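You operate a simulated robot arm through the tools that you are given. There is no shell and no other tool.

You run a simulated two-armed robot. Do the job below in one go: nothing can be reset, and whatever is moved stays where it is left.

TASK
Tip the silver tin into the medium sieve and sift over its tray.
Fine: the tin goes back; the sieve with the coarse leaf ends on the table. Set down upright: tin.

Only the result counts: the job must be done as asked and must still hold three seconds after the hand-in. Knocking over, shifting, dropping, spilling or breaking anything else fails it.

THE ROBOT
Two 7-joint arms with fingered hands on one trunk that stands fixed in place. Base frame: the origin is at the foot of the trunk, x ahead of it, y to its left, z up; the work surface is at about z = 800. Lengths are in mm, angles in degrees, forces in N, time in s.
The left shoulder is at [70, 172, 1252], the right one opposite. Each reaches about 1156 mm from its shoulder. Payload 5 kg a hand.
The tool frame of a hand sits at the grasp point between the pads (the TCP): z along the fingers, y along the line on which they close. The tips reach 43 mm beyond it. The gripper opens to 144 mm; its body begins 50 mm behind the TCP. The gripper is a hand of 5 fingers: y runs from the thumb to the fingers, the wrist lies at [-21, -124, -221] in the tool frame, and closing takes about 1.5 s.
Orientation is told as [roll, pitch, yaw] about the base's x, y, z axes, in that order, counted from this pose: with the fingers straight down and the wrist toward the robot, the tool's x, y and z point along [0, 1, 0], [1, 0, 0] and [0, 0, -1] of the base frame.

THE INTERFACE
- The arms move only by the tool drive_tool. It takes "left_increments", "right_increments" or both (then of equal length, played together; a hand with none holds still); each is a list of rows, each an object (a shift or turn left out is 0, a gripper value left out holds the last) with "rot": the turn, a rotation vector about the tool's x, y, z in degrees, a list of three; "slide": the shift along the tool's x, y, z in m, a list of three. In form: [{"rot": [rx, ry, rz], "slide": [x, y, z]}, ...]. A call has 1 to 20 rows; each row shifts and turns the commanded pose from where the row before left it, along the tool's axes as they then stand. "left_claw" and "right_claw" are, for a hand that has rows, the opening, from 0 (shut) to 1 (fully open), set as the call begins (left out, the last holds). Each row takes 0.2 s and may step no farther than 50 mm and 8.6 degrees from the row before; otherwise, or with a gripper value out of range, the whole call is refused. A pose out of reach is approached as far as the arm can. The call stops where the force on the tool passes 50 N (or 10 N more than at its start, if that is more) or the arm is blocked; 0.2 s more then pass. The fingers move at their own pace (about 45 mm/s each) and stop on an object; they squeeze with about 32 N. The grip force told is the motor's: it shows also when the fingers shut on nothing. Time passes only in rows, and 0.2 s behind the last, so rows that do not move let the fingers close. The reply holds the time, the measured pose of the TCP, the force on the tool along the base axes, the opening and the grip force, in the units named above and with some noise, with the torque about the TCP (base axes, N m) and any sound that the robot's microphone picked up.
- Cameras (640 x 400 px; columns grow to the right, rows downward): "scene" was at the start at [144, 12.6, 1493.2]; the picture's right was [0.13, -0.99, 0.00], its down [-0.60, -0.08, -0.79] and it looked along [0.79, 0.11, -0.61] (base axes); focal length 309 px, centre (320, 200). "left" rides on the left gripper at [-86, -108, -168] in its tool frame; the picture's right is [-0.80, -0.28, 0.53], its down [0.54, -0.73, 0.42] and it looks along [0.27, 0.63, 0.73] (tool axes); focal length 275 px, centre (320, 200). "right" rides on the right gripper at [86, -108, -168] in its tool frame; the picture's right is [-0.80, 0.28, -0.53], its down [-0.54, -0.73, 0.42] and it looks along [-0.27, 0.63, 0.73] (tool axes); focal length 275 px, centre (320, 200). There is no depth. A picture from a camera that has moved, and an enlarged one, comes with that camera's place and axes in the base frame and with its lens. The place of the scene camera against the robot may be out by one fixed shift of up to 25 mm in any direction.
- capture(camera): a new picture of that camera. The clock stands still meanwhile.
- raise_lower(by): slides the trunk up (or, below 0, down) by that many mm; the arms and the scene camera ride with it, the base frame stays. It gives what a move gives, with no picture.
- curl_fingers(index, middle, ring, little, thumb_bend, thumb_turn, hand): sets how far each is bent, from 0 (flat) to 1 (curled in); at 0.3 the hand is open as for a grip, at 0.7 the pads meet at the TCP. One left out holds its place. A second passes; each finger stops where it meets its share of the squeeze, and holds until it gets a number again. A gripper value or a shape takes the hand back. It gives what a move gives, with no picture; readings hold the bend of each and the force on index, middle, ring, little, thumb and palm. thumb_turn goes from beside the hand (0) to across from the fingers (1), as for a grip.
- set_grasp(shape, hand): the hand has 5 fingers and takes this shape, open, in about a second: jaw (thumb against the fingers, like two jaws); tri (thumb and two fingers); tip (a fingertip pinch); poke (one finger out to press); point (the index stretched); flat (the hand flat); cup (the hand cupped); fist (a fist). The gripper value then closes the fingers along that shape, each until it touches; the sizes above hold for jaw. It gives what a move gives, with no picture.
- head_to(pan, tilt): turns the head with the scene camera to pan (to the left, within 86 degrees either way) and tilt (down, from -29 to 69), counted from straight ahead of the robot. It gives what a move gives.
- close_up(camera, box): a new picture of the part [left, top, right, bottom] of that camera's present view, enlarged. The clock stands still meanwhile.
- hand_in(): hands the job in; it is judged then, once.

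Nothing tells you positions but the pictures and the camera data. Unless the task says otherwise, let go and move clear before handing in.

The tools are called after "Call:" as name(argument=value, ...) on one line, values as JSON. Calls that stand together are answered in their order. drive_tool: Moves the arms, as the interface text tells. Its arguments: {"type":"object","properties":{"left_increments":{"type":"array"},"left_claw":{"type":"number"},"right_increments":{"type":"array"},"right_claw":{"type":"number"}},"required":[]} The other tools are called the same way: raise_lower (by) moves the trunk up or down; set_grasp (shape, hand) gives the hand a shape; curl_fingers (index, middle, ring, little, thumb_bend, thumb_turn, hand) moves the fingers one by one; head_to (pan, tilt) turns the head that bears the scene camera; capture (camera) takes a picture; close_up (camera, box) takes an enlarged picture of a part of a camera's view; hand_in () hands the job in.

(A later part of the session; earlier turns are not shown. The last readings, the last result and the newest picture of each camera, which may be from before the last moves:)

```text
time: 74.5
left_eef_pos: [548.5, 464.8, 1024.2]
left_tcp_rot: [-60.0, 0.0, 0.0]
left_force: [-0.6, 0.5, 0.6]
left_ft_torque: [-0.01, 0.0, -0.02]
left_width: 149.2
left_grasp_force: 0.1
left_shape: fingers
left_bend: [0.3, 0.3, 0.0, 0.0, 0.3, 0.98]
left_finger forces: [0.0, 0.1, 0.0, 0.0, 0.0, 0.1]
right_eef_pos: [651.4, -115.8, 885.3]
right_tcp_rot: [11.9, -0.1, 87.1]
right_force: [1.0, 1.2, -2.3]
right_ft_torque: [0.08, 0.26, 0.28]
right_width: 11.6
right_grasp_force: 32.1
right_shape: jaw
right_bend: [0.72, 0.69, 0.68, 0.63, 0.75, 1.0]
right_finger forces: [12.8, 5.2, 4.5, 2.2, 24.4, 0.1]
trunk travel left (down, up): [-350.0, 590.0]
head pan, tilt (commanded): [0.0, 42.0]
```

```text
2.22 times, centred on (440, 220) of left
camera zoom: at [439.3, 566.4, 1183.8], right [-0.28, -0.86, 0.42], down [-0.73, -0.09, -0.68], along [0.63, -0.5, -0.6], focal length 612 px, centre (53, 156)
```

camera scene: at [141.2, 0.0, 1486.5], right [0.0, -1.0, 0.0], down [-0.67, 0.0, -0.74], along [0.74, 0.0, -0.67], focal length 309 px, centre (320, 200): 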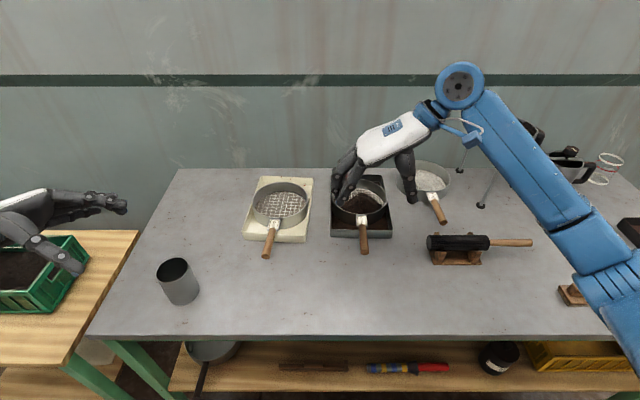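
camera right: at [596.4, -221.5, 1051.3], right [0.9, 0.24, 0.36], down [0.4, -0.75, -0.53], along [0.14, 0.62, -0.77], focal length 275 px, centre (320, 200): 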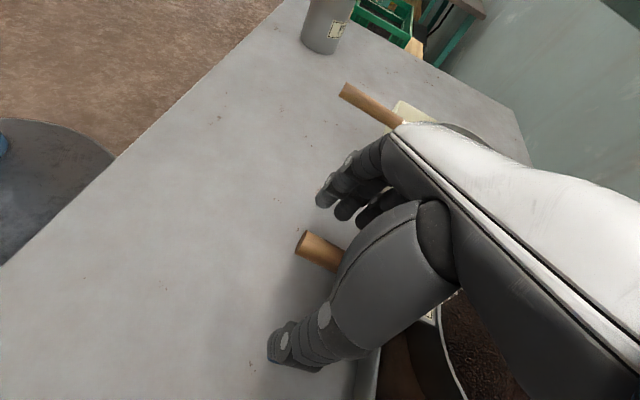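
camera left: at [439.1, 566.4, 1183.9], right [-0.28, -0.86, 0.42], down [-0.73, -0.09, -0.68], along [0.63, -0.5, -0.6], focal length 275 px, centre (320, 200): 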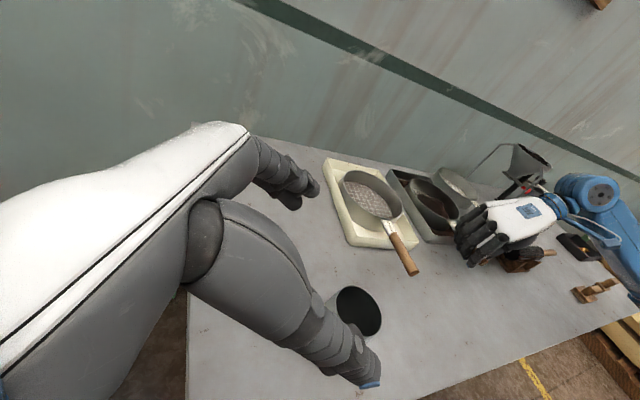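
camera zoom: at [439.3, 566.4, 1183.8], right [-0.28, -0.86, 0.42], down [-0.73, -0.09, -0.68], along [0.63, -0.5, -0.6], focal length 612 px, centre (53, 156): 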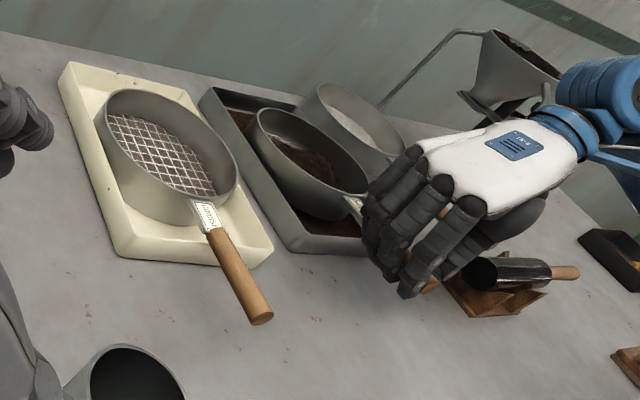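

The handle end rose but the far rim still rests on the tray: the grip yields slightly. I lift a bit more while tilting the hand back to raise the far side, and watch the force.

Call:
drive_tool(right_increments=[{"rot": [0, -2, 0], "slide": [0.0004, 0, -0.002]}, {"rot": [0, -2, 0], "slide": [0.0004, 0, -0.002]}, {"rot": [0, -2, 0], "slide": [0.0004, 0, -0.002]}, {"slide": [0, 0, 0]}, {"slide": [0, 0, 0]}])

Call:
close_up(camera="scene", box=[300, 150, 420, 270])

Call:
close_up(camera="left", box=[320, 130, 560, 310])

```text
time: 75.7
left_eef_pos: [547.3, 464.9, 1025.0]
left_tcp_rot: [-60.0, 0.0, 0.0]
left_force: [-0.3, -0.7, 0.1]
left_ft_torque: [0.05, 0.03, 0.0]
left_width: 149.2
left_grasp_force: 0.1
left_shape: fingers
left_bend: [0.3, 0.3, 0.0, 0.0, 0.3, 0.98]
left_finger forces: [0.0, 0.1, 0.1, 0.1, 0.1, 0.0]
right_eef_pos: [651.4, -116.5, 891.9]
right_tcp_rot: [6.0, 0.1, 87.1]
right_force: [-0.8, 0.1, -2.7]
right_ft_torque: [0.06, 0.26, 0.24]
right_width: 11.9
right_grasp_force: 31.8
right_shape: jaw
right_bend: [0.72, 0.69, 0.68, 0.65, 0.76, 1.0]
right_finger forces: [12.5, 5.1, 6.4, 1.4, 21.7, 0.0]
trunk travel left (down, up): [-350.0, 590.0]
head pan, tilt (commanded): [0.0, 42.0]
```

```text
3.33 times, centred on (360, 210) of scene
camera zoom: at [141.8, 1.3, 1486.4], right [0.0, -1.0, 0.0], down [-0.67, 0.0, -0.74], along [0.74, 0.0, -0.67], focal length 1032 px, centre (187, 167)
```

zoom: 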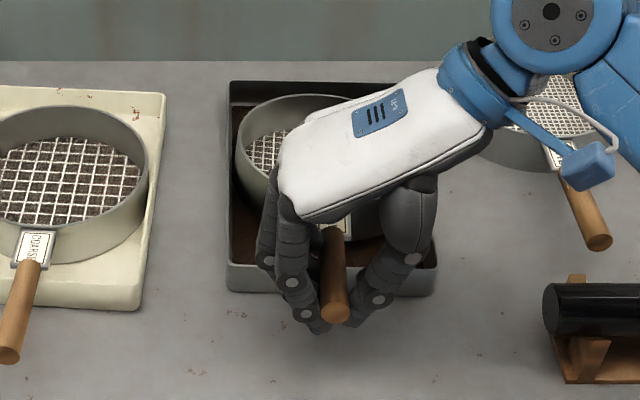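

```text
2.22 times, centred on (440, 220) of left
camera zoom: at [439.3, 566.4, 1183.9], right [-0.28, -0.86, 0.42], down [-0.73, -0.09, -0.68], along [0.63, -0.5, -0.6], focal length 612 px, centre (53, 156)
```

zoom: 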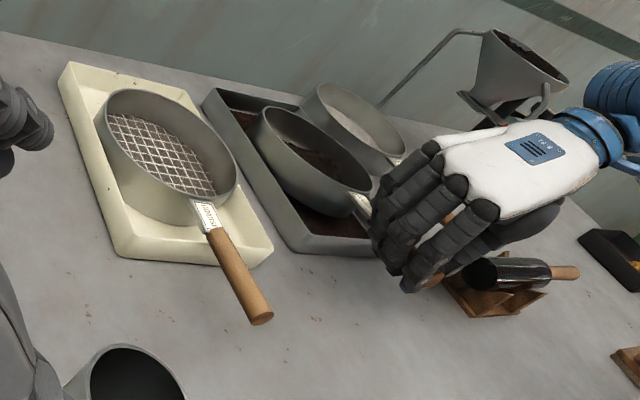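

The pinch can't hold the sieve level against its weight, and the tray slid a few mm. I'll lower it back gently, release the handle, and instead carry the sieve by its rim with both hands, one at each side.

Call:
drive_tool(right_increments=[{"rot": [0, 2, 0], "slide": [-0.0004, 0, 0.002]}, {"rot": [0, 2, 0], "slide": [-0.0004, 0, 0.002]}, {"rot": [0, 2, 0], "slide": [-0.0004, 0, 0.002]}, {"slide": [-0.0006, 0, 0.003]}, {"slide": [-0.0006, 0, 0.003]}, {"slide": [-0.0006, 0, 0.003]}, {"slide": [-0.0004, 0, 0.002]}, {"slide": [-0.0004, 0, 0.002]}, {"slide": [-0.0004, 0, 0.0015]}, {"slide": [0, 0, 0]}, {"slide": [0, 0, 0]}])

Call:
close_up(camera="scene", box=[300, 150, 420, 270])

Call:
close_up(camera="left", box=[320, 130, 560, 310])

```text
time: 78.1
left_eef_pos: [548.0, 464.2, 1024.6]
left_tcp_rot: [-60.0, 0.0, 0.0]
left_force: [0.4, -0.1, 0.1]
left_ft_torque: [-0.02, 0.02, 0.01]
left_width: 149.2
left_grasp_force: 0.1
left_shape: fingers
left_bend: [0.3, 0.3, 0.0, 0.0, 0.3, 0.98]
left_finger forces: [0.1, 0.0, 0.0, 0.0, 0.0, 0.0]
right_eef_pos: [649.2, -115.8, 870.5]
right_tcp_rot: [12.0, 0.1, 87.1]
right_force: [-0.2, 0.8, 0.7]
right_ft_torque: [-0.02, -0.09, 0.18]
right_width: 11.9
right_grasp_force: 32.3
right_shape: jaw
right_bend: [0.72, 0.71, 0.7, 0.62, 0.76, 1.0]
right_finger forces: [15.7, 3.2, 2.1, 2.1, 20.4, 0.0]
trunk travel left (down, up): [-350.0, 590.0]
head pan, tilt (commanded): [0.0, 42.0]
```

```text
3.33 times, centred on (360, 210) of scene
camera zoom: at [141.5, 1.3, 1486.5], right [0.0, -1.0, 0.0], down [-0.67, 0.0, -0.74], along [0.74, 0.0, -0.67], focal length 1032 px, centre (187, 167)
```

zoom: 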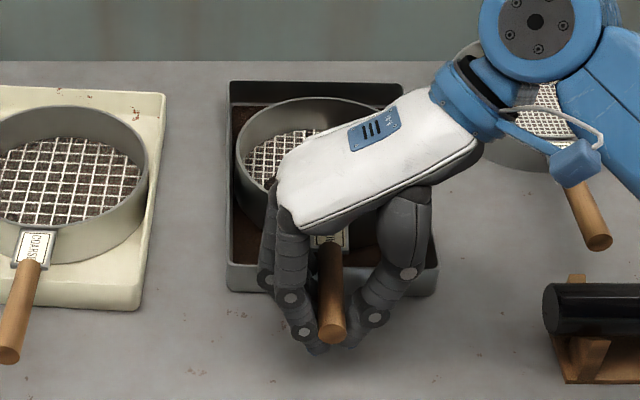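

```text
2.22 times, centred on (440, 220) of left
camera zoom: at [439.1, 566.4, 1183.9], right [-0.28, -0.86, 0.42], down [-0.73, -0.09, -0.68], along [0.63, -0.5, -0.6], focal length 612 px, centre (53, 156)
```

zoom: 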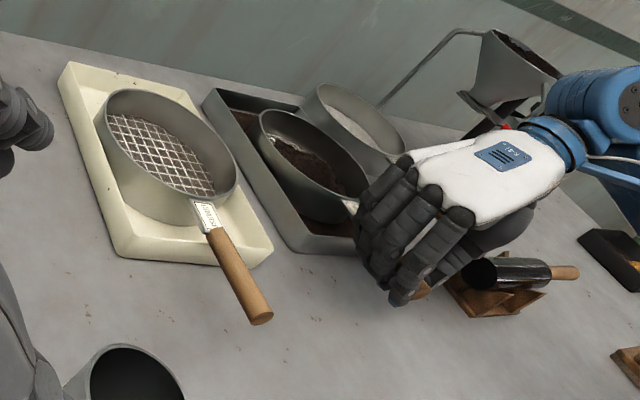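

Sieve is flat in the tray again. Opening the right hand and lifting it clear.

Call:
drive_tool(right_increments=[{"slide": [0, 0, 0]}, {"slide": [0, 0, 0]}, {"slide": [0, 0, 0]}, {"slide": [0, 0, 0]}, {"slide": [0, 0, 0]}, {"slide": [0, 0, 0]}, {"slide": [0, 0, 0]}, {"slide": [0, 0, 0]}, {"slide": [0.004, 0, -0.02]}, {"slide": [0.006, 0, -0.03]}, {"slide": [0.008, 0, -0.04]}, {"slide": [0.008, 0, -0.04]}, {"rot": [0, -6, 0]}, {"rot": [0, -6, 0]}, {"slide": [0, 0, 0]}], right_claw=1)

Call:
close_up(camera="scene", box=[300, 150, 420, 270])

Call:
capture(camera="right")

```text
time: 81.3
left_eef_pos: [548.9, 464.8, 1024.8]
left_tcp_rot: [-60.0, 0.0, 0.0]
left_force: [0.4, 0.0, -0.4]
left_ft_torque: [-0.07, 0.02, -0.03]
left_width: 149.2
left_grasp_force: 0.1
left_shape: fingers
left_bend: [0.3, 0.3, 0.0, 0.0, 0.3, 0.98]
left_finger forces: [0.0, 0.1, 0.1, 0.0, 0.1, 0.0]
right_eef_pos: [653.2, -114.9, 1003.8]
right_tcp_rot: [-0.1, 0.0, 87.1]
right_force: [0.7, -0.4, -0.2]
right_ft_torque: [0.03, 0.05, 0.01]
right_width: 143.8
right_grasp_force: 0.0
right_shape: jaw
right_bend: [0.3, 0.3, 0.3, 0.3, 0.3, 0.98]
right_finger forces: [0.0, 0.0, 0.1, 0.1, 0.0, 0.0]
trunk travel left (down, up): [-350.0, 590.0]
head pan, tilt (commanded): [0.0, 42.0]
```

```text
3.33 times, centred on (360, 210) of scene
camera zoom: at [142.1, 1.4, 1486.4], right [0.0, -1.0, 0.0], down [-0.67, 0.0, -0.74], along [0.74, 0.0, -0.67], focal length 1032 px, centre (187, 167)
```

zoom: 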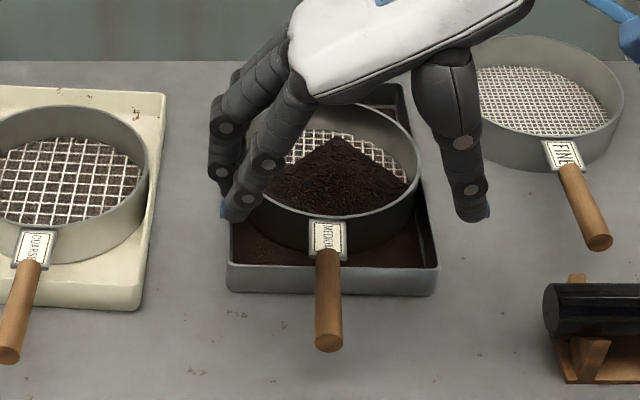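

```text
taken
camera right: at [561.7, -219.9, 1170.9], right [0.81, 0.24, 0.53], down [0.51, -0.75, -0.42], along [0.3, 0.61, -0.73], focal length 275 px, centre (320, 200)
```

right: 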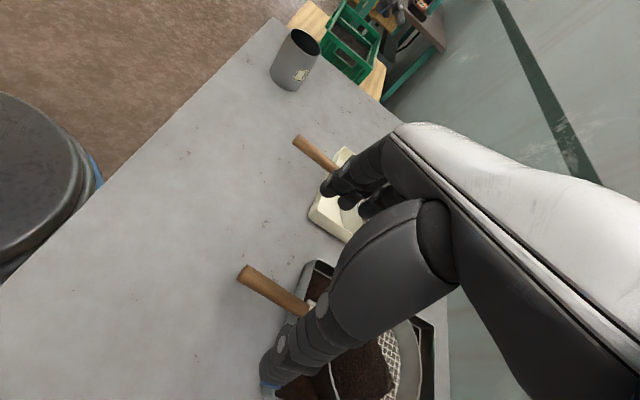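

Sieve sits in its tray with the pile intact. I now stage both hands: the right one out to the right of the sieve, and the left one turned fingers-down with thumb outward (yaw −90).

Call:
drive_tool(right_increments=[{"rot": [0, 0, -2.9]}, {"slide": [-0.02, -0.035, -0.005]}, {"slide": [-0.03, -0.035, -0.005]}, {"slide": [-0.03, -0.035, 0]}, {"slide": [-0.03, -0.035, 0]}, {"slide": [-0.03, -0.035, 0]}, {"slide": [-0.03, -0.03, 0]}, {"slide": [-0.013, -0.015, 0]}, {"slide": [0, 0, 0]}], left_increments=[{"rot": [0, 8.57, 0]}, {"rot": [0, 8.57, 0]}, {"rot": [0, 8.57, 0]}, {"rot": [0, 8.57, 0]}, {"rot": [0, 8.57, 0]}, {"rot": [0, 8.57, 0]}, {"rot": [0, 8.57, 0]}, {"rot": [0, 0, 0]}, {"rot": [0, 0, 0]}])

Call:
set_grasp(hand="left", shape="tri")

Call:
drive_tool(left_increments=[{"rot": [0, 0, 8.2]}, {"rot": [0, 0, 8.2]}, {"rot": [0, 0, 8.2]}, {"rot": [0, 0, 8.2]}, {"rot": [0, 0, 8.2]}, {"rot": [0, 0, 8.2]}, {"rot": [0, 0, 8.2]}, {"rot": [0, 0, 8.2]}, {"rot": [0, 0, 8.2]}, {"rot": [0, 0, 8.2]}, {"rot": [0, 0, 8]}, {"rot": [0, 0, 0]}])

Call:
capture(camera="scene")

Call:
capture(camera="right")

```text
time: 83.3
left_eef_pos: [547.6, 464.5, 1023.6]
left_tcp_rot: [0.0, -0.1, 0.0]
left_force: [1.0, -0.6, 0.0]
left_ft_torque: [0.02, -0.01, 0.01]
left_width: 148.9
left_grasp_force: 0.1
left_shape: fingers
left_bend: [0.3, 0.3, 0.0, 0.0, 0.3, 0.98]
left_finger forces: [0.1, 0.0, 0.0, 0.0, 0.0, 0.1]
right_eef_pos: [834.5, -340.9, 1012.9]
right_tcp_rot: [0.0, 0.0, 90.0]
right_force: [0.4, 1.9, -0.6]
right_ft_torque: [0.01, -0.02, 0.02]
right_width: 143.9
right_grasp_force: 0.0
right_shape: jaw
right_bend: [0.3, 0.3, 0.3, 0.3, 0.3, 0.98]
right_finger forces: [0.0, 0.0, 0.0, 0.0, 0.0, 0.0]
trunk travel left (down, up): [-350.0, 590.0]
head pan, tilt (commanded): [0.0, 42.0]
```

```text
time: 84.2
left_eef_pos: [547.5, 464.0, 1021.9]
left_tcp_rot: [0.1, 0.0, 0.1]
left_force: [0.6, -0.2, 0.4]
left_ft_torque: [0.03, -0.01, -0.04]
left_width: 143.7
left_grasp_force: 0.1
left_shape: tri
left_bend: [0.3, 0.3, 0.99, 0.99, 0.3, 0.98]
left_finger forces: [0.0, 0.0, 0.0, 0.0, 0.1, 0.0]
right_eef_pos: [833.7, -340.8, 1013.3]
right_tcp_rot: [0.1, 0.0, 89.9]
right_force: [-0.3, 0.5, -0.3]
right_ft_torque: [-0.01, -0.03, -0.01]
right_width: 143.8
right_grasp_force: 0.0
right_shape: jaw
right_bend: [0.3, 0.3, 0.3, 0.3, 0.3, 0.98]
right_finger forces: [0.0, 0.1, 0.0, 0.0, 0.1, 0.0]
trunk travel left (down, up): [-350.0, 590.0]
head pan, tilt (commanded): [0.0, 42.0]
```

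```text
time: 86.8
left_eef_pos: [547.2, 463.6, 1021.4]
left_tcp_rot: [0.0, 0.1, -90.2]
left_force: [0.8, -0.1, -1.1]
left_ft_torque: [0.0, 0.0, 0.0]
left_width: 143.5
left_grasp_force: 0.0
left_shape: tri
left_bend: [0.3, 0.3, 0.99, 0.99, 0.3, 0.98]
left_finger forces: [0.0, 0.0, 0.0, 0.1, 0.2, 0.1]
right_eef_pos: [833.6, -340.7, 1014.3]
right_tcp_rot: [0.0, 0.0, 90.0]
right_force: [0.4, -0.5, 0.6]
right_ft_torque: [0.03, -0.02, -0.02]
right_width: 143.7
right_grasp_force: 0.0
right_shape: jaw
right_bend: [0.3, 0.3, 0.3, 0.3, 0.3, 0.98]
right_finger forces: [0.0, 0.0, 0.1, 0.0, 0.1, 0.0]
trunk travel left (down, up): [-350.0, 590.0]
head pan, tilt (commanded): [0.0, 42.0]
```

```text
taken
camera scene: at [141.2, 1.3, 1486.5], right [0.0, -1.0, 0.0], down [-0.67, 0.0, -0.74], along [0.74, 0.0, -0.67], focal length 309 px, centre (320, 200)
```

scene: 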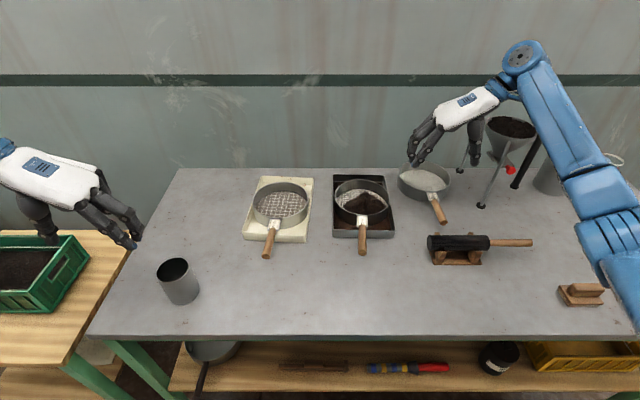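

```text
taken
camera right: at [748.0, -449.9, 1180.9], right [0.8, 0.28, 0.53], down [0.54, -0.73, -0.42], along [0.27, 0.63, -0.73], focal length 275 px, centre (320, 200)
```

right: 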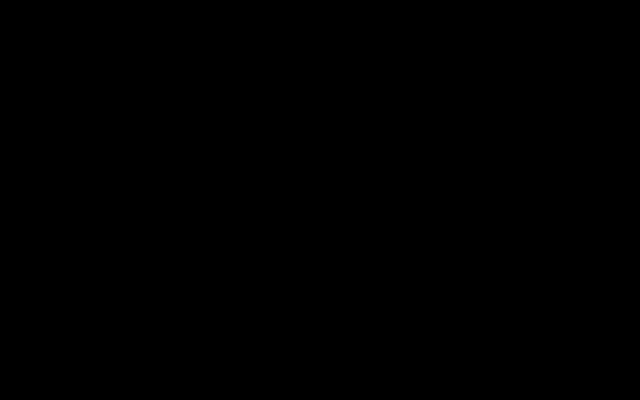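

The right wrist camera is blocked (black) in this arm pose, so I'll use the scene camera. Close look at the sieve and tray.

Call:
close_up(camera="scene", box=[310, 160, 420, 265])

Call:
capture(camera="left")

```text
3.81 times, centred on (365, 212) of scene
camera zoom: at [141.2, 1.3, 1486.5], right [0.0, -1.0, 0.0], down [-0.67, 0.0, -0.74], along [0.74, 0.0, -0.67], focal length 1179 px, centre (149, 152)
```

zoom: 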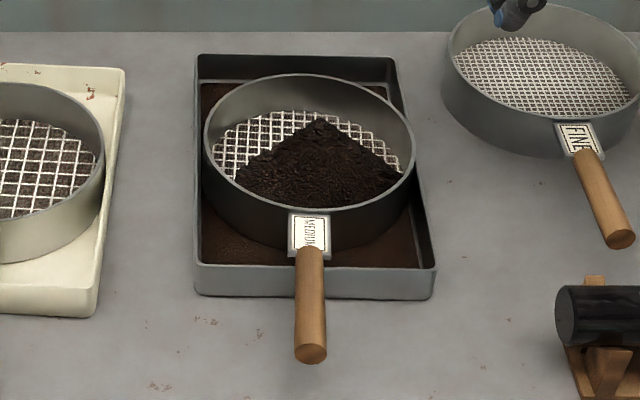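

```text
taken
camera left: at [461.2, 572.6, 1189.7], right [-0.8, 0.29, -0.53], down [0.54, 0.72, -0.42], along [0.27, -0.63, -0.73], focal length 275 px, centre (320, 200)
```

left: 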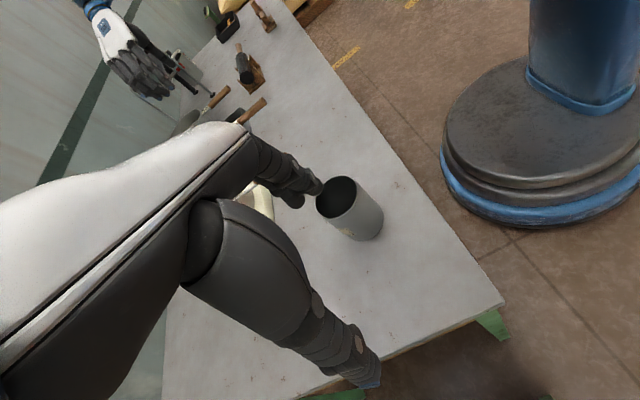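

Sieve rim centre ≈ (833, −126), radius ≈ 85. I'll grip the near-left and near-right of the rim (where there's room between sieve and tray wall) with tri grips. First turn both hands to ±40° yaw and set the right one to tri.

Call:
drive_tool(left_increments=[{"rot": [0, 0, -8.35]}, {"rot": [0, 0, -8.35]}, {"rot": [0, 0, -8.35]}, {"rot": [0, 0, -8.35]}, {"rot": [0, 0, -8.35]}, {"rot": [0, 0, -8.35]}, {"slide": [0, 0, 0]}], right_increments=[{"rot": [0, 0, 8.35]}, {"rot": [0, 0, 8.35]}, {"rot": [0, 0, 8.35]}, {"rot": [0, 0, 8.35]}, {"rot": [0, 0, 8.35]}, {"rot": [0, 0, 8.35]}, {"slide": [0, 0, 0]}])

Call:
set_grasp(hand="right", shape="tri")

Call:
drive_tool(left_increments=[{"slide": [-0.0192, 0.0367, 0.0044]}, {"slide": [-0.0192, 0.0367, 0.0044]}, {"slide": [-0.0192, 0.0367, 0.0044]}, {"slide": [-0.0192, 0.0367, 0.0044]}, {"slide": [-0.0192, 0.0367, 0.0044]}, {"slide": [-0.0192, 0.0367, 0.0044]}, {"slide": [-0.0192, 0.0367, 0.0044]}, {"slide": [-0.0192, 0.0367, 0.0044]}, {"slide": [-0.0192, 0.0367, 0.0044]}, {"slide": [-0.0192, 0.0367, 0.0044]}, {"slide": [-0.0192, 0.0367, 0.0044]}, {"slide": [0, 0, 0]}])

Call:
capture(camera="scene")

Call:
capture(camera="left")

Call:
capture(camera="right")

```text
time: 88.4
left_eef_pos: [547.3, 463.6, 1019.9]
left_tcp_rot: [0.0, 0.0, -39.9]
left_force: [0.6, 0.5, -0.2]
left_ft_torque: [0.0, -0.02, 0.03]
left_width: 143.6
left_grasp_force: 0.1
left_shape: tri
left_bend: [0.3, 0.3, 0.99, 0.99, 0.3, 0.98]
left_finger forces: [0.0, 0.0, 0.0, 0.0, 0.0, 0.0]
right_eef_pos: [835.8, -336.4, 1012.1]
right_tcp_rot: [0.0, 0.0, 39.8]
right_force: [0.4, 0.2, 0.2]
right_ft_torque: [0.01, -0.01, 0.03]
right_width: 143.9
right_grasp_force: 0.1
right_shape: jaw
right_bend: [0.3, 0.3, 0.3, 0.3, 0.3, 0.98]
right_finger forces: [0.0, 0.0, 0.0, 0.0, 0.0, 0.0]
trunk travel left (down, up): [-350.0, 590.0]
head pan, tilt (commanded): [0.0, 42.0]
```

```text
time: 89.3
left_eef_pos: [547.3, 463.5, 1020.8]
left_tcp_rot: [-0.1, -0.1, -39.8]
left_force: [0.3, -0.4, -0.7]
left_ft_torque: [0.03, -0.02, 0.01]
left_width: 143.7
left_grasp_force: 0.0
left_shape: tri
left_bend: [0.3, 0.3, 0.99, 0.99, 0.3, 0.98]
left_finger forces: [0.0, 0.0, 0.0, 0.0, 0.0, 0.0]
right_eef_pos: [835.4, -336.2, 1012.3]
right_tcp_rot: [0.0, 0.1, 40.0]
right_force: [0.5, -0.4, 0.8]
right_ft_torque: [0.0, -0.04, 0.03]
right_width: 143.8
right_grasp_force: 0.1
right_shape: tri
right_bend: [0.3, 0.3, 0.99, 0.99, 0.3, 0.98]
right_finger forces: [0.1, 0.1, 0.0, 0.0, 0.0, 0.0]
trunk travel left (down, up): [-350.0, 590.0]
head pan, tilt (commanded): [0.0, 42.0]
```

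```text
time: 91.9
left_eef_pos: [720.9, 42.4, 974.4]
left_tcp_rot: [0.1, -0.1, -39.9]
left_force: [0.1, 0.5, -0.3]
left_ft_torque: [-0.01, -0.03, 0.02]
left_width: 144.2
left_grasp_force: 0.1
left_shape: tri
left_bend: [0.3, 0.3, 0.99, 0.99, 0.3, 0.98]
left_finger forces: [0.1, 0.0, 0.0, 0.0, 0.1, 0.0]
right_eef_pos: [837.3, -335.4, 1013.5]
right_tcp_rot: [-0.1, 0.0, 40.0]
right_force: [-0.5, 0.4, 0.3]
right_ft_torque: [-0.04, -0.02, -0.02]
right_width: 143.6
right_grasp_force: 0.0
right_shape: tri
right_bend: [0.3, 0.3, 0.99, 0.99, 0.3, 0.98]
right_finger forces: [0.0, 0.0, 0.1, 0.1, 0.0, 0.0]
trunk travel left (down, up): [-350.0, 590.0]
head pan, tilt (commanded): [0.0, 42.0]
```

```text
taken
camera scene: at [141.2, 2.5, 1486.5], right [0.0, -1.0, 0.0], down [-0.67, 0.0, -0.74], along [0.74, 0.0, -0.67], focal length 309 px, centre (320, 200)
```

scene: 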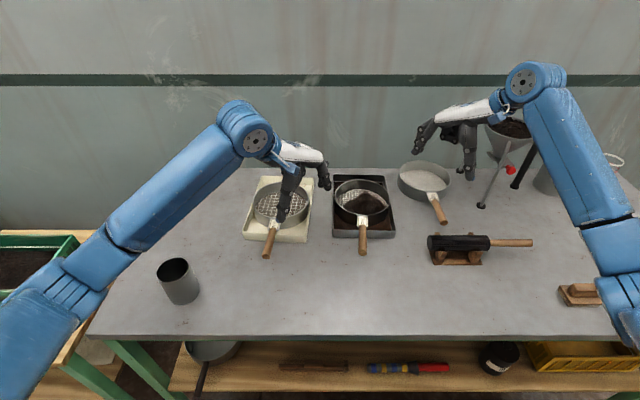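

```text
taken
camera left: at [581.6, 45.9, 1142.4], right [-0.73, -0.43, -0.53], down [-0.21, 0.88, -0.42], along [0.65, -0.2, -0.73], focal length 275 px, centre (320, 200)
```

left: 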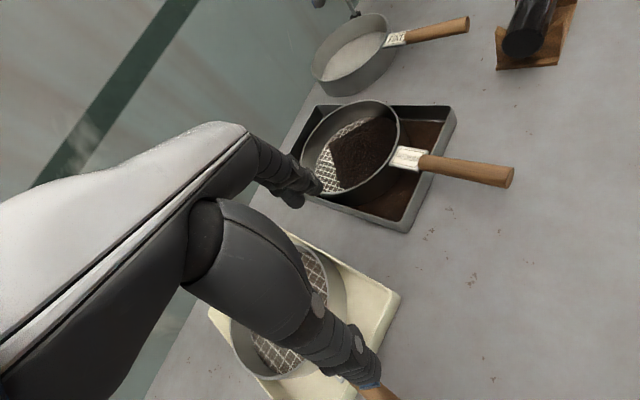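

```text
taken
camera right: at [696.9, -339.3, 1180.0], right [0.73, -0.43, 0.53], down [-0.21, -0.88, -0.42], along [0.65, 0.2, -0.73], focal length 275 px, centre (320, 200)
```

right: 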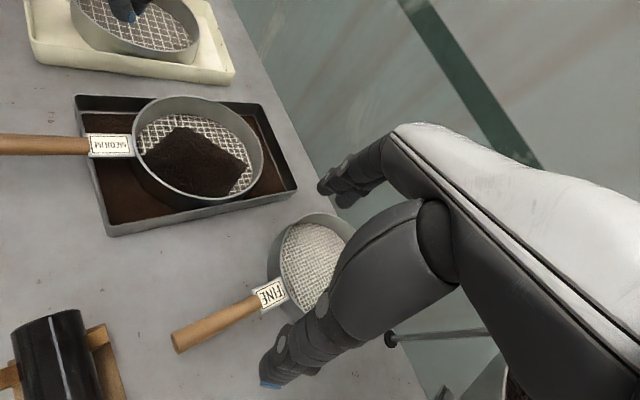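

Both wrist cameras see the medium sieve now. I enlarge both to triangulate it.

Call:
close_up(camera="left", box=[280, 80, 520, 250])

Call:
close_up(camera="right", box=[60, 70, 310, 250])

```text
2.35 times, centred on (400, 165) of left
camera zoom: at [581.6, 45.9, 1142.4], right [-0.73, -0.43, -0.53], down [-0.21, 0.88, -0.42], along [0.65, -0.2, -0.73], focal length 648 px, centre (132, 282)
```

zoom: 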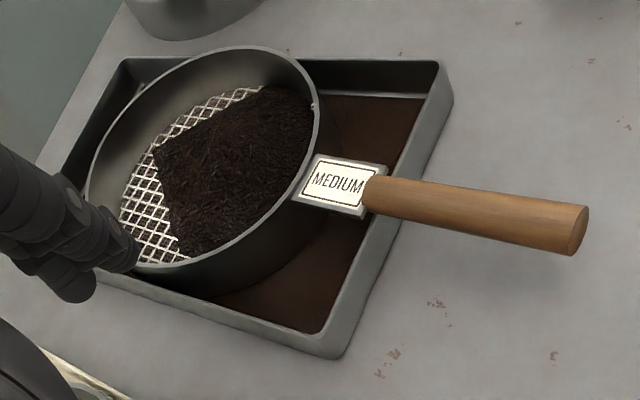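

```text
2.22 times, centred on (185, 160) of right
camera zoom: at [696.9, -339.3, 1180.0], right [0.73, -0.43, 0.53], down [-0.21, -0.88, -0.42], along [0.65, 0.2, -0.73], focal length 612 px, centre (620, 289)
```

zoom: 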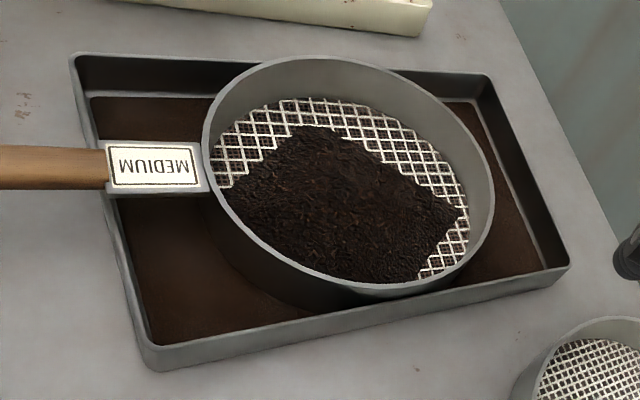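

Sieve rim centre ≈ (847, −129), radius ≈ 85, rim z ≈ 850. I bring both hands above the near-left and near-right rim points, with fingers partly closed.

Call:
drive_tool(left_increments=[{"slide": [-0.0125, 0.0304, 0.0035]}, {"slide": [-0.0125, 0.0304, 0.0035]}, {"slide": [-0.0125, 0.0304, 0.0035]}, {"slide": [-0.0125, 0.0304, 0.0035]}, {"slide": [0, 0, 0]}, {"slide": [0, 0, 0]}, {"slide": [0, 0, 0]}], right_increments=[{"slide": [0.0304, 0.011, 0.0107]}, {"slide": [0.0304, 0.011, 0.0107]}, {"slide": [0.0304, 0.011, 0.0107]}, {"slide": [0.0304, 0.011, 0.0107]}, {"slide": [0.0304, 0.011, 0.0107]}, {"slide": [0, 0, 0]}, {"slide": [0, 0, 0]}], left_claw=0.4, right_claw=0.4)

Call:
capture(camera="left")

Call:
capture(camera="right")

Call:
close_up(camera="scene", box=[270, 110, 460, 260])

```text
time: 93.5
left_eef_pos: [783.2, -72.7, 957.9]
left_tcp_rot: [0.1, 0.1, -39.8]
left_force: [-3.5, 18.3, -4.1]
left_ft_torque: [-0.1, 0.08, 0.48]
left_width: 55.0
left_grasp_force: 0.0
left_shape: tri
left_bend: [0.74, 0.49, 0.99, 0.99, 0.73, 1.0]
left_finger forces: [0.0, 0.0, 0.0, 0.0, 0.1, 0.0]
right_eef_pos: [781.8, -187.4, 956.9]
right_tcp_rot: [-0.2, 0.0, 39.7]
right_force: [1.9, -19.3, 5.2]
right_ft_torque: [0.75, -0.1, -0.77]
right_width: 56.7
right_grasp_force: 0.1
right_shape: tri
right_bend: [0.74, 0.49, 0.99, 0.99, 0.73, 1.0]
right_finger forces: [0.1, 0.1, 0.0, 0.0, 0.0, 0.1]
trunk travel left (down, up): [-350.0, 590.0]
head pan, tilt (commanded): [0.0, 42.0]
```

```text
taken
camera left: at [643.6, -69.8, 1126.7], right [-0.73, -0.43, -0.53], down [-0.21, 0.88, -0.42], along [0.65, -0.2, -0.73], focal length 275 px, centre (320, 200)
```

left: 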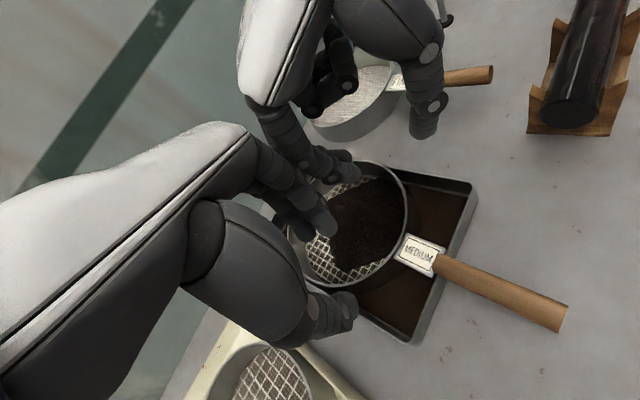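

```text
taken
camera right: at [643.5, -190.8, 1124.0], right [0.73, -0.43, 0.53], down [-0.21, -0.88, -0.42], along [0.65, 0.19, -0.73], focal length 275 px, centre (320, 200)
```

right: 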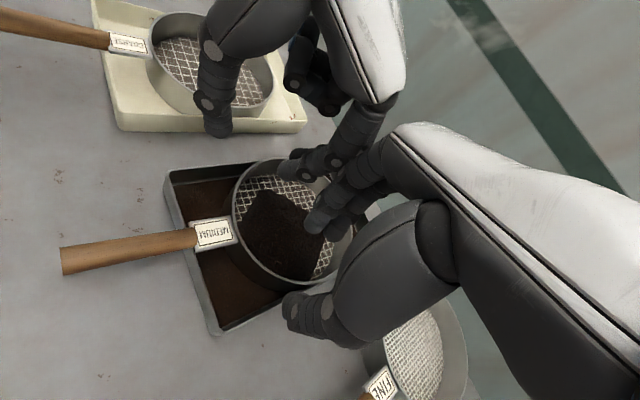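

```text
2.67 times, centred on (365, 185) of scene
camera zoom: at [141.8, 1.1, 1486.4], right [0.0, -1.0, 0.0], down [-0.67, 0.0, -0.74], along [0.74, 0.0, -0.67], focal length 825 px, centre (200, 240)
```

zoom: 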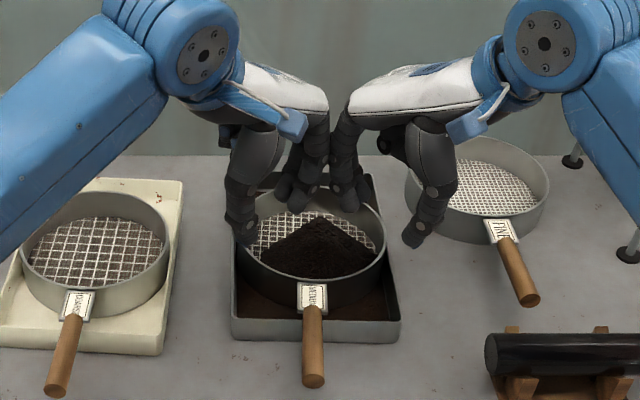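

The two hands' knuckles touched each other above the sieve (19 N), so a symmetric rim grip won't fit. I separate them right away; new plan: left hand on the far rim (where there is room to the tray wall), right hand on the handle, so the weight lies between them.

Call:
drive_tool(left_increments=[{"slide": [0, -0.015, -0.005]}, {"slide": [0.0125, -0.0304, -0.01]}, {"slide": [0.0125, -0.0304, -0.01]}, {"slide": [0.0125, -0.0304, -0.01]}, {"slide": [0, 0, 0]}], right_increments=[{"slide": [0, -0.015, -0.005]}, {"slide": [-0.0304, -0.011, -0.0107]}, {"slide": [-0.0304, -0.011, -0.0107]}, {"slide": [-0.0304, -0.011, -0.0107]}, {"slide": [0, 0, 0]}], left_claw=1, right_claw=1)

Call:
capture(camera="scene")

```text
time: 94.7
left_eef_pos: [723.8, 21.5, 991.6]
left_tcp_rot: [0.0, 0.1, -40.0]
left_force: [0.6, 0.5, -0.3]
left_ft_torque: [-0.02, 0.06, 0.0]
left_width: 143.8
left_grasp_force: 0.0
left_shape: tri
left_bend: [0.3, 0.3, 0.99, 0.99, 0.3, 0.98]
left_finger forces: [0.1, 0.0, 0.0, 0.1, 0.0, 0.0]
right_eef_pos: [801.4, -286.2, 992.5]
right_tcp_rot: [0.2, 0.0, 39.9]
right_force: [0.4, -0.6, -1.3]
right_ft_torque: [0.0, 0.03, -0.05]
right_width: 143.8
right_grasp_force: 0.1
right_shape: tri
right_bend: [0.3, 0.3, 0.99, 0.99, 0.3, 0.98]
right_finger forces: [0.1, 0.0, 0.0, 0.1, 0.0, 0.0]
trunk travel left (down, up): [-350.0, 590.0]
head pan, tilt (commanded): [0.0, 42.0]
```

```text
taken
camera scene: at [142.4, 0.6, 1486.3], right [0.0, -1.0, 0.0], down [-0.67, 0.0, -0.74], along [0.74, 0.0, -0.67], focal length 309 px, centre (320, 200)
```

scene: 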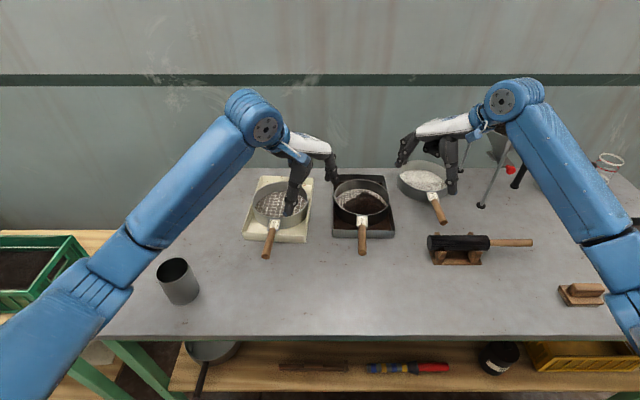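

Separated with nothing disturbed. I check now whether the right hand can reach the planned set-down pose (handle hand around x 440) while the left hand turns to yaw 0 for the far rim.

Call:
drive_tool(left_increments=[{"slide": [0, -0.02, -0.02]}, {"rot": [0, 0, -8]}, {"rot": [0, 0, -8]}, {"rot": [0, 0, -8]}, {"rot": [0, 0, -8]}, {"rot": [0, 0, -8]}, {"rot": [0, -7.5, 0]}, {"rot": [0, -7.5, 0]}, {"slide": [0, 0, 0]}], right_increments=[{"slide": [0, -0.01, 0]}, {"rot": [0, 0, -7.83]}, {"rot": [0, 0, -7.83]}, {"rot": [0, 0, -7.83]}, {"rot": [0, 0, -7.83]}, {"rot": [0, 0, -7.83]}, {"rot": [0, 0, -7.83]}, {"slide": [0, 0, 0]}, {"slide": [0, 0, 0]}])

Call:
drive_tool(right_increments=[{"slide": [0.0368, 0.0138, 0.002]}, {"slide": [0.0368, 0.0138, 0.002]}, {"slide": [0.0368, 0.0138, 0.002]}, {"slide": [0.0368, 0.0138, 0.002]}, {"slide": [0.0368, 0.0138, 0.005]}, {"slide": [0.0368, 0.0138, 0.007]}, {"slide": [0.0368, 0.0138, 0.01]}, {"slide": [0.0368, 0.0138, 0.01]}, {"slide": [0.0368, 0.0138, 0.01]}, {"slide": [0.0368, 0.0138, 0.01]}, {"slide": [0, 0, 0]}])

Call:
capture(camera="scene")

```text
time: 96.7
left_eef_pos: [709.7, 35.7, 1013.6]
left_tcp_rot: [-15.1, 0.0, 0.1]
left_force: [0.0, 0.4, -0.3]
left_ft_torque: [-0.01, 0.0, 0.02]
left_width: 143.7
left_grasp_force: 0.2
left_shape: tri
left_bend: [0.3, 0.3, 0.99, 0.99, 0.3, 0.98]
left_finger forces: [0.0, 0.1, 0.0, 0.1, 0.0, 0.1]
right_eef_pos: [794.5, -292.3, 995.0]
right_tcp_rot: [0.0, 0.0, 86.8]
right_force: [0.3, 0.1, -0.2]
right_ft_torque: [0.02, 0.01, -0.01]
right_width: 143.5
right_grasp_force: 0.0
right_shape: tri
right_bend: [0.3, 0.3, 0.99, 0.99, 0.3, 0.98]
right_finger forces: [0.0, 0.0, 0.1, 0.1, 0.1, 0.0]
trunk travel left (down, up): [-350.0, 590.0]
head pan, tilt (commanded): [0.0, 42.0]
```

```text
time: 99.1
left_eef_pos: [709.5, 34.2, 1013.4]
left_tcp_rot: [-15.1, 0.0, 0.1]
left_force: [1.1, 0.1, -0.6]
left_ft_torque: [0.02, 0.04, 0.01]
left_width: 143.7
left_grasp_force: 0.1
left_shape: tri
left_bend: [0.3, 0.3, 0.99, 0.99, 0.3, 0.98]
left_finger forces: [0.0, 0.0, 0.1, 0.1, 0.0, 0.1]
right_eef_pos: [433.6, -132.9, 937.4]
right_tcp_rot: [0.1, 0.0, 86.9]
right_force: [0.6, 0.0, -0.4]
right_ft_torque: [0.01, 0.02, 0.01]
right_width: 143.7
right_grasp_force: 0.0
right_shape: tri
right_bend: [0.3, 0.3, 0.99, 0.99, 0.3, 0.98]
right_finger forces: [0.1, 0.1, 0.0, 0.0, 0.1, 0.0]
trunk travel left (down, up): [-350.0, 590.0]
head pan, tilt (commanded): [0.0, 42.0]
```

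```text
taken
camera scene: at [142.4, 0.9, 1486.4], right [0.0, -1.0, 0.0], down [-0.67, 0.0, -0.74], along [0.74, 0.0, -0.67], focal length 309 px, centre (320, 200)
```

scene: 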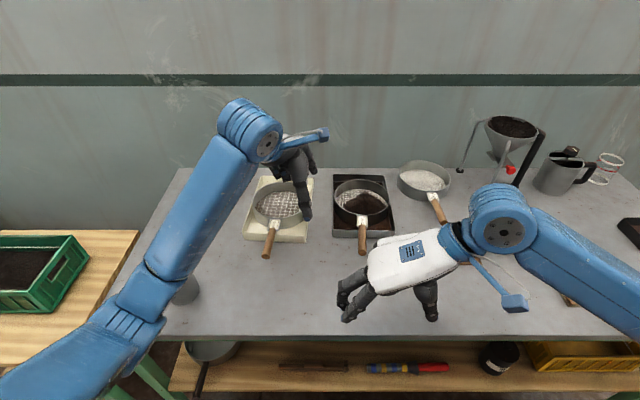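

The right hand reaches the set-down pose. Next the left hand goes above the far rim of the medium sieve, about (931, −122).

Call:
drive_tool(left_increments=[{"slide": [-0.0196, 0.0317, 0.0131]}, {"slide": [-0.0196, 0.0317, 0.0131]}, {"slide": [-0.0196, 0.0317, 0.0131]}, {"slide": [-0.0196, 0.0317, 0.0131]}, {"slide": [-0.0196, 0.0317, 0.0131]}, {"slide": [-0.0196, 0.0317, 0.0131]}, {"slide": [-0.0196, 0.0317, 0.0131]}, {"slide": [0, 0, 0]}, {"slide": [0, 0, 0]}])

Call:
capture(camera="left")

Call:
capture(camera="scene")

Call:
close_up(camera="scene", box=[290, 110, 430, 260])

```text
time: 101.1
left_eef_pos: [934.5, -121.8, 960.0]
left_tcp_rot: [-15.0, 0.0, 0.0]
left_force: [0.6, 0.5, -0.4]
left_ft_torque: [0.04, -0.02, 0.01]
left_width: 144.2
left_grasp_force: 0.1
left_shape: tri
left_bend: [0.3, 0.3, 0.99, 0.99, 0.3, 0.98]
left_finger forces: [0.0, 0.1, 0.0, 0.0, 0.1, 0.0]
right_eef_pos: [434.3, -133.5, 937.8]
right_tcp_rot: [0.0, 0.0, 86.8]
right_force: [-0.4, 0.2, 0.0]
right_ft_torque: [0.02, -0.02, -0.01]
right_width: 143.5
right_grasp_force: 0.1
right_shape: tri
right_bend: [0.3, 0.3, 0.99, 0.99, 0.3, 0.98]
right_finger forces: [0.0, 0.0, 0.0, 0.1, 0.0, 0.1]
trunk travel left (down, up): [-350.0, 590.0]
head pan, tilt (commanded): [0.0, 42.0]
```

```text
taken
camera left: at [825.1, -162.0, 1145.3], right [-0.28, -0.91, -0.31], down [-0.73, 0.41, -0.55], along [0.63, 0.07, -0.78], focal length 275 px, centre (320, 200)
```

left: 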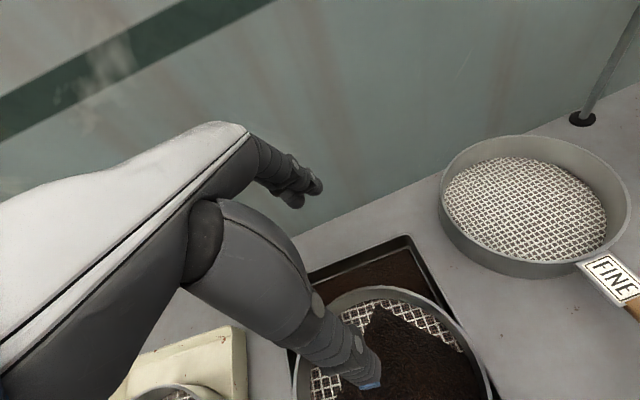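

```text
taken
camera scene: at [141.9, 0.4, 1486.4], right [0.0, -1.0, 0.0], down [-0.67, 0.0, -0.74], along [0.74, 0.0, -0.67], focal length 309 px, centre (320, 200)
```

scene: 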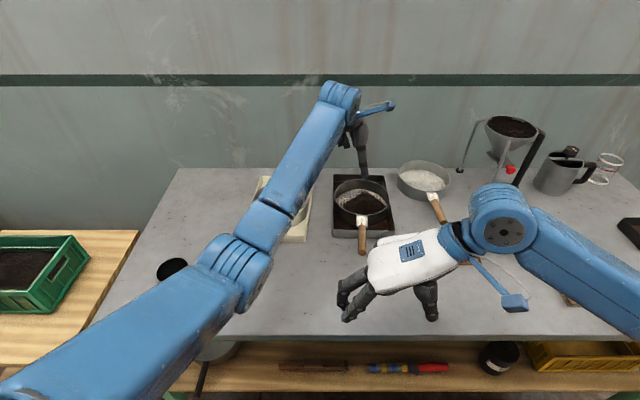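

```text
2.67 times, centred on (360, 185) of scene
camera zoom: at [141.9, 0.4, 1486.4], right [0.0, -1.0, 0.0], down [-0.67, 0.0, -0.74], along [0.74, 0.0, -0.67], focal length 825 px, centre (213, 240)
```

zoom: 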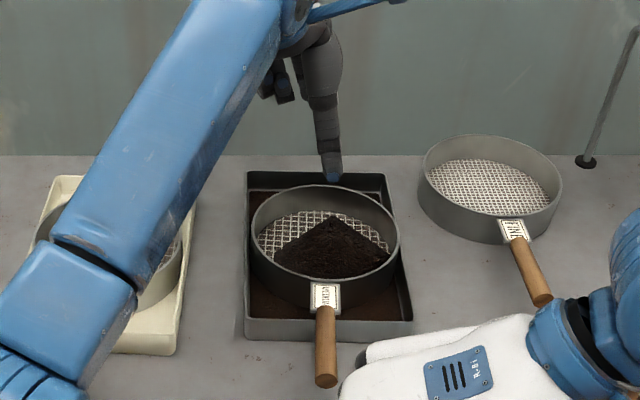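

I pre-shape the left fingers individually (half closed) so the thumb goes just inside the far wall and the fingers just outside it.

Call:
curl_fingers(hand="left", index=0.53, middle=0.53, thumb_bend=0.53, ring=0.99, little=0.99)

Call:
capture(camera="left")

Call:
close_up(camera="scene", box=[310, 100, 430, 230])

```text
time: 102.1
left_eef_pos: [933.6, -121.7, 960.4]
left_tcp_rot: [-15.0, 0.0, 0.2]
left_force: [0.4, -0.5, -0.2]
left_ft_torque: [0.01, 0.01, 0.01]
left_width: 68.5
left_grasp_force: 0.1
left_shape: fingers
left_bend: [0.53, 0.53, 0.99, 0.99, 0.53, 0.98]
left_finger forces: [0.0, 0.0, 0.0, 0.1, 0.0, 0.0]
right_eef_pos: [434.4, -133.2, 937.1]
right_tcp_rot: [0.0, 0.1, 86.8]
right_force: [-0.1, 0.8, 0.9]
right_ft_torque: [-0.02, 0.03, 0.03]
right_width: 143.7
right_grasp_force: 0.1
right_shape: tri
right_bend: [0.3, 0.3, 0.99, 0.99, 0.3, 0.98]
right_finger forces: [0.0, 0.1, 0.0, 0.0, 0.0, 0.1]
trunk travel left (down, up): [-350.0, 590.0]
head pan, tilt (commanded): [0.0, 42.0]
```

```text
taken
camera left: at [824.9, -161.5, 1145.5], right [-0.28, -0.91, -0.31], down [-0.73, 0.41, -0.55], along [0.63, 0.07, -0.78], focal length 275 px, centre (320, 200)
```

left: 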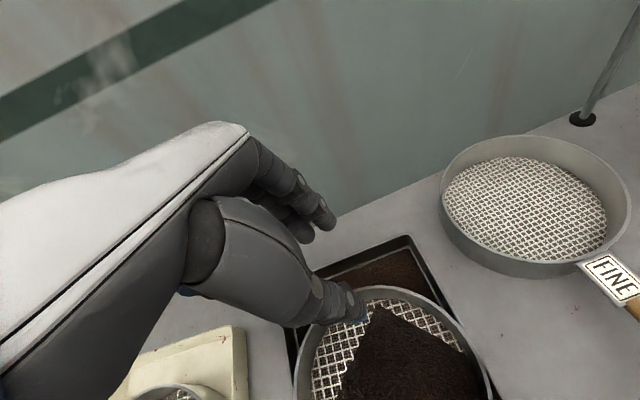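

```text
3.08 times, centred on (370, 165) of scene
camera zoom: at [141.8, 0.8, 1486.4], right [0.0, -1.0, 0.0], down [-0.67, 0.0, -0.74], along [0.74, 0.0, -0.67], focal length 952 px, centre (166, 308)
```

zoom: 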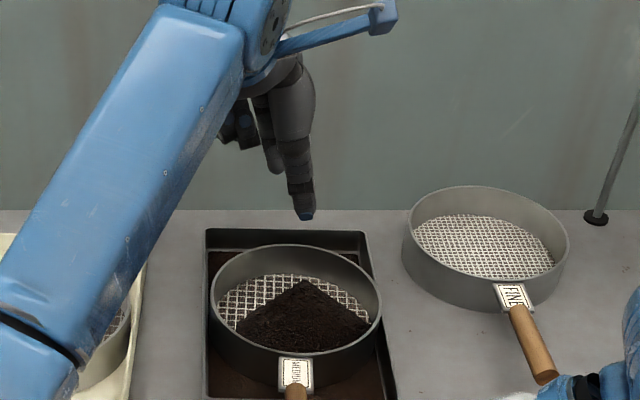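

Call:
curl_fingers(hand="left", index=0.6, middle=0.6, thumb_bend=0.6)

Call:
drive_tool(left_increments=[{"slide": [0.0052, -0.001, 0.0193]}, {"slide": [0.0052, -0.001, 0.0193]}, {"slide": [0.0026, 0, 0.0097]}, {"slide": [0, 0, 0]}])

Call:
capture(camera="left")

Call:
close_up(camera="scene", box=[310, 100, 430, 230])

```text
time: 103.1
left_eef_pos: [934.2, -121.8, 960.9]
left_tcp_rot: [-15.1, 0.0, 0.1]
left_force: [-0.3, 0.0, 0.3]
left_ft_torque: [0.0, 0.05, -0.01]
left_width: 43.2
left_grasp_force: 0.1
left_shape: fingers
left_bend: [0.6, 0.6, 0.99, 0.99, 0.6, 0.98]
left_finger forces: [0.0, 0.1, 0.0, 0.1, 0.0, 0.0]
right_eef_pos: [433.4, -133.3, 937.8]
right_tcp_rot: [0.0, 0.0, 87.0]
right_force: [0.5, 0.3, 0.5]
right_ft_torque: [0.03, -0.02, -0.01]
right_width: 143.8
right_grasp_force: 0.0
right_shape: tri
right_bend: [0.3, 0.3, 0.99, 0.99, 0.3, 0.98]
right_finger forces: [0.0, 0.0, 0.0, 0.0, 0.0, 0.0]
trunk travel left (down, up): [-350.0, 590.0]
head pan, tilt (commanded): [0.0, 42.0]
```

```text
time: 104.1
left_eef_pos: [930.4, -121.7, 910.8]
left_tcp_rot: [-14.9, 0.1, 0.1]
left_force: [-0.6, -0.6, 0.2]
left_ft_torque: [0.03, -0.04, 0.01]
left_width: 43.0
left_grasp_force: 0.1
left_shape: fingers
left_bend: [0.6, 0.6, 0.99, 0.99, 0.6, 0.98]
left_finger forces: [0.0, 0.1, 0.0, 0.0, 0.1, 0.0]
right_eef_pos: [434.0, -132.3, 938.2]
right_tcp_rot: [0.0, 0.0, 86.9]
right_force: [0.8, 0.4, -0.5]
right_ft_torque: [0.01, -0.01, 0.0]
right_width: 143.7
right_grasp_force: 0.0
right_shape: tri
right_bend: [0.3, 0.3, 0.99, 0.99, 0.3, 0.98]
right_finger forces: [0.0, 0.0, 0.0, 0.0, 0.0, 0.0]
trunk travel left (down, up): [-350.0, 590.0]
head pan, tilt (commanded): [0.0, 42.0]
```

```text
taken
camera left: at [821.2, -160.2, 1095.3], right [-0.28, -0.91, -0.31], down [-0.73, 0.41, -0.55], along [0.63, 0.07, -0.78], focal length 275 px, centre (320, 200)
```

left: 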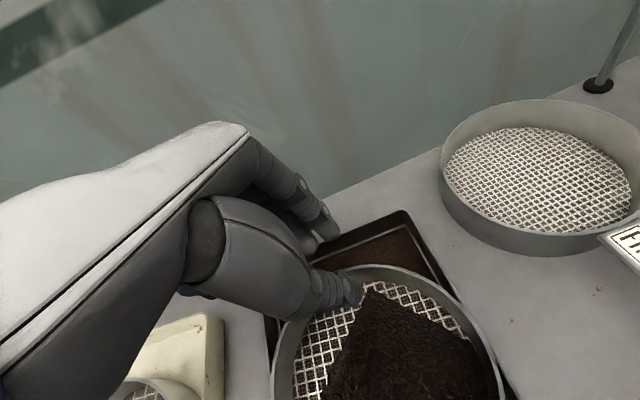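

```text
3.08 times, centred on (370, 165) of scene
camera zoom: at [141.7, 0.9, 1486.4], right [0.0, -1.0, 0.0], down [-0.67, 0.0, -0.74], along [0.74, 0.0, -0.67], focal length 952 px, centre (166, 308)
```

zoom: 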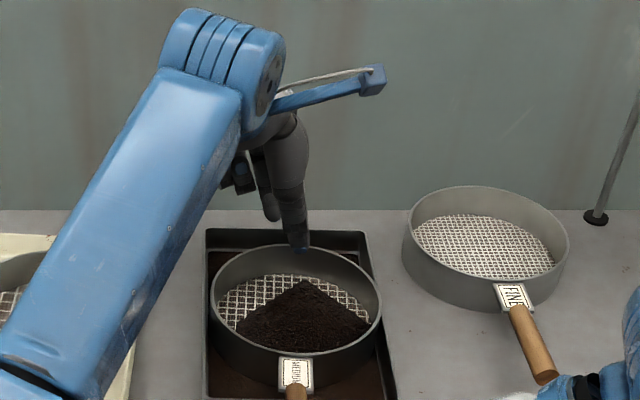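

Call:
close_up(camera="left", box=[270, 180, 450, 330])

```text
2.67 times, centred on (360, 255) of left
camera zoom: at [821.2, -160.2, 1095.3], right [-0.28, -0.91, -0.31], down [-0.73, 0.41, -0.55], along [0.63, 0.07, -0.78], focal length 734 px, centre (213, 53)
```

zoom: 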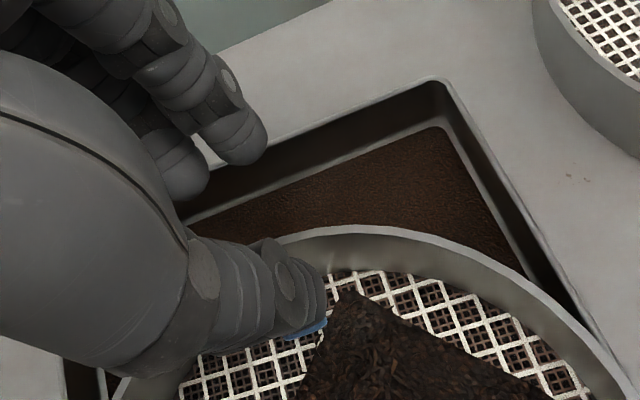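

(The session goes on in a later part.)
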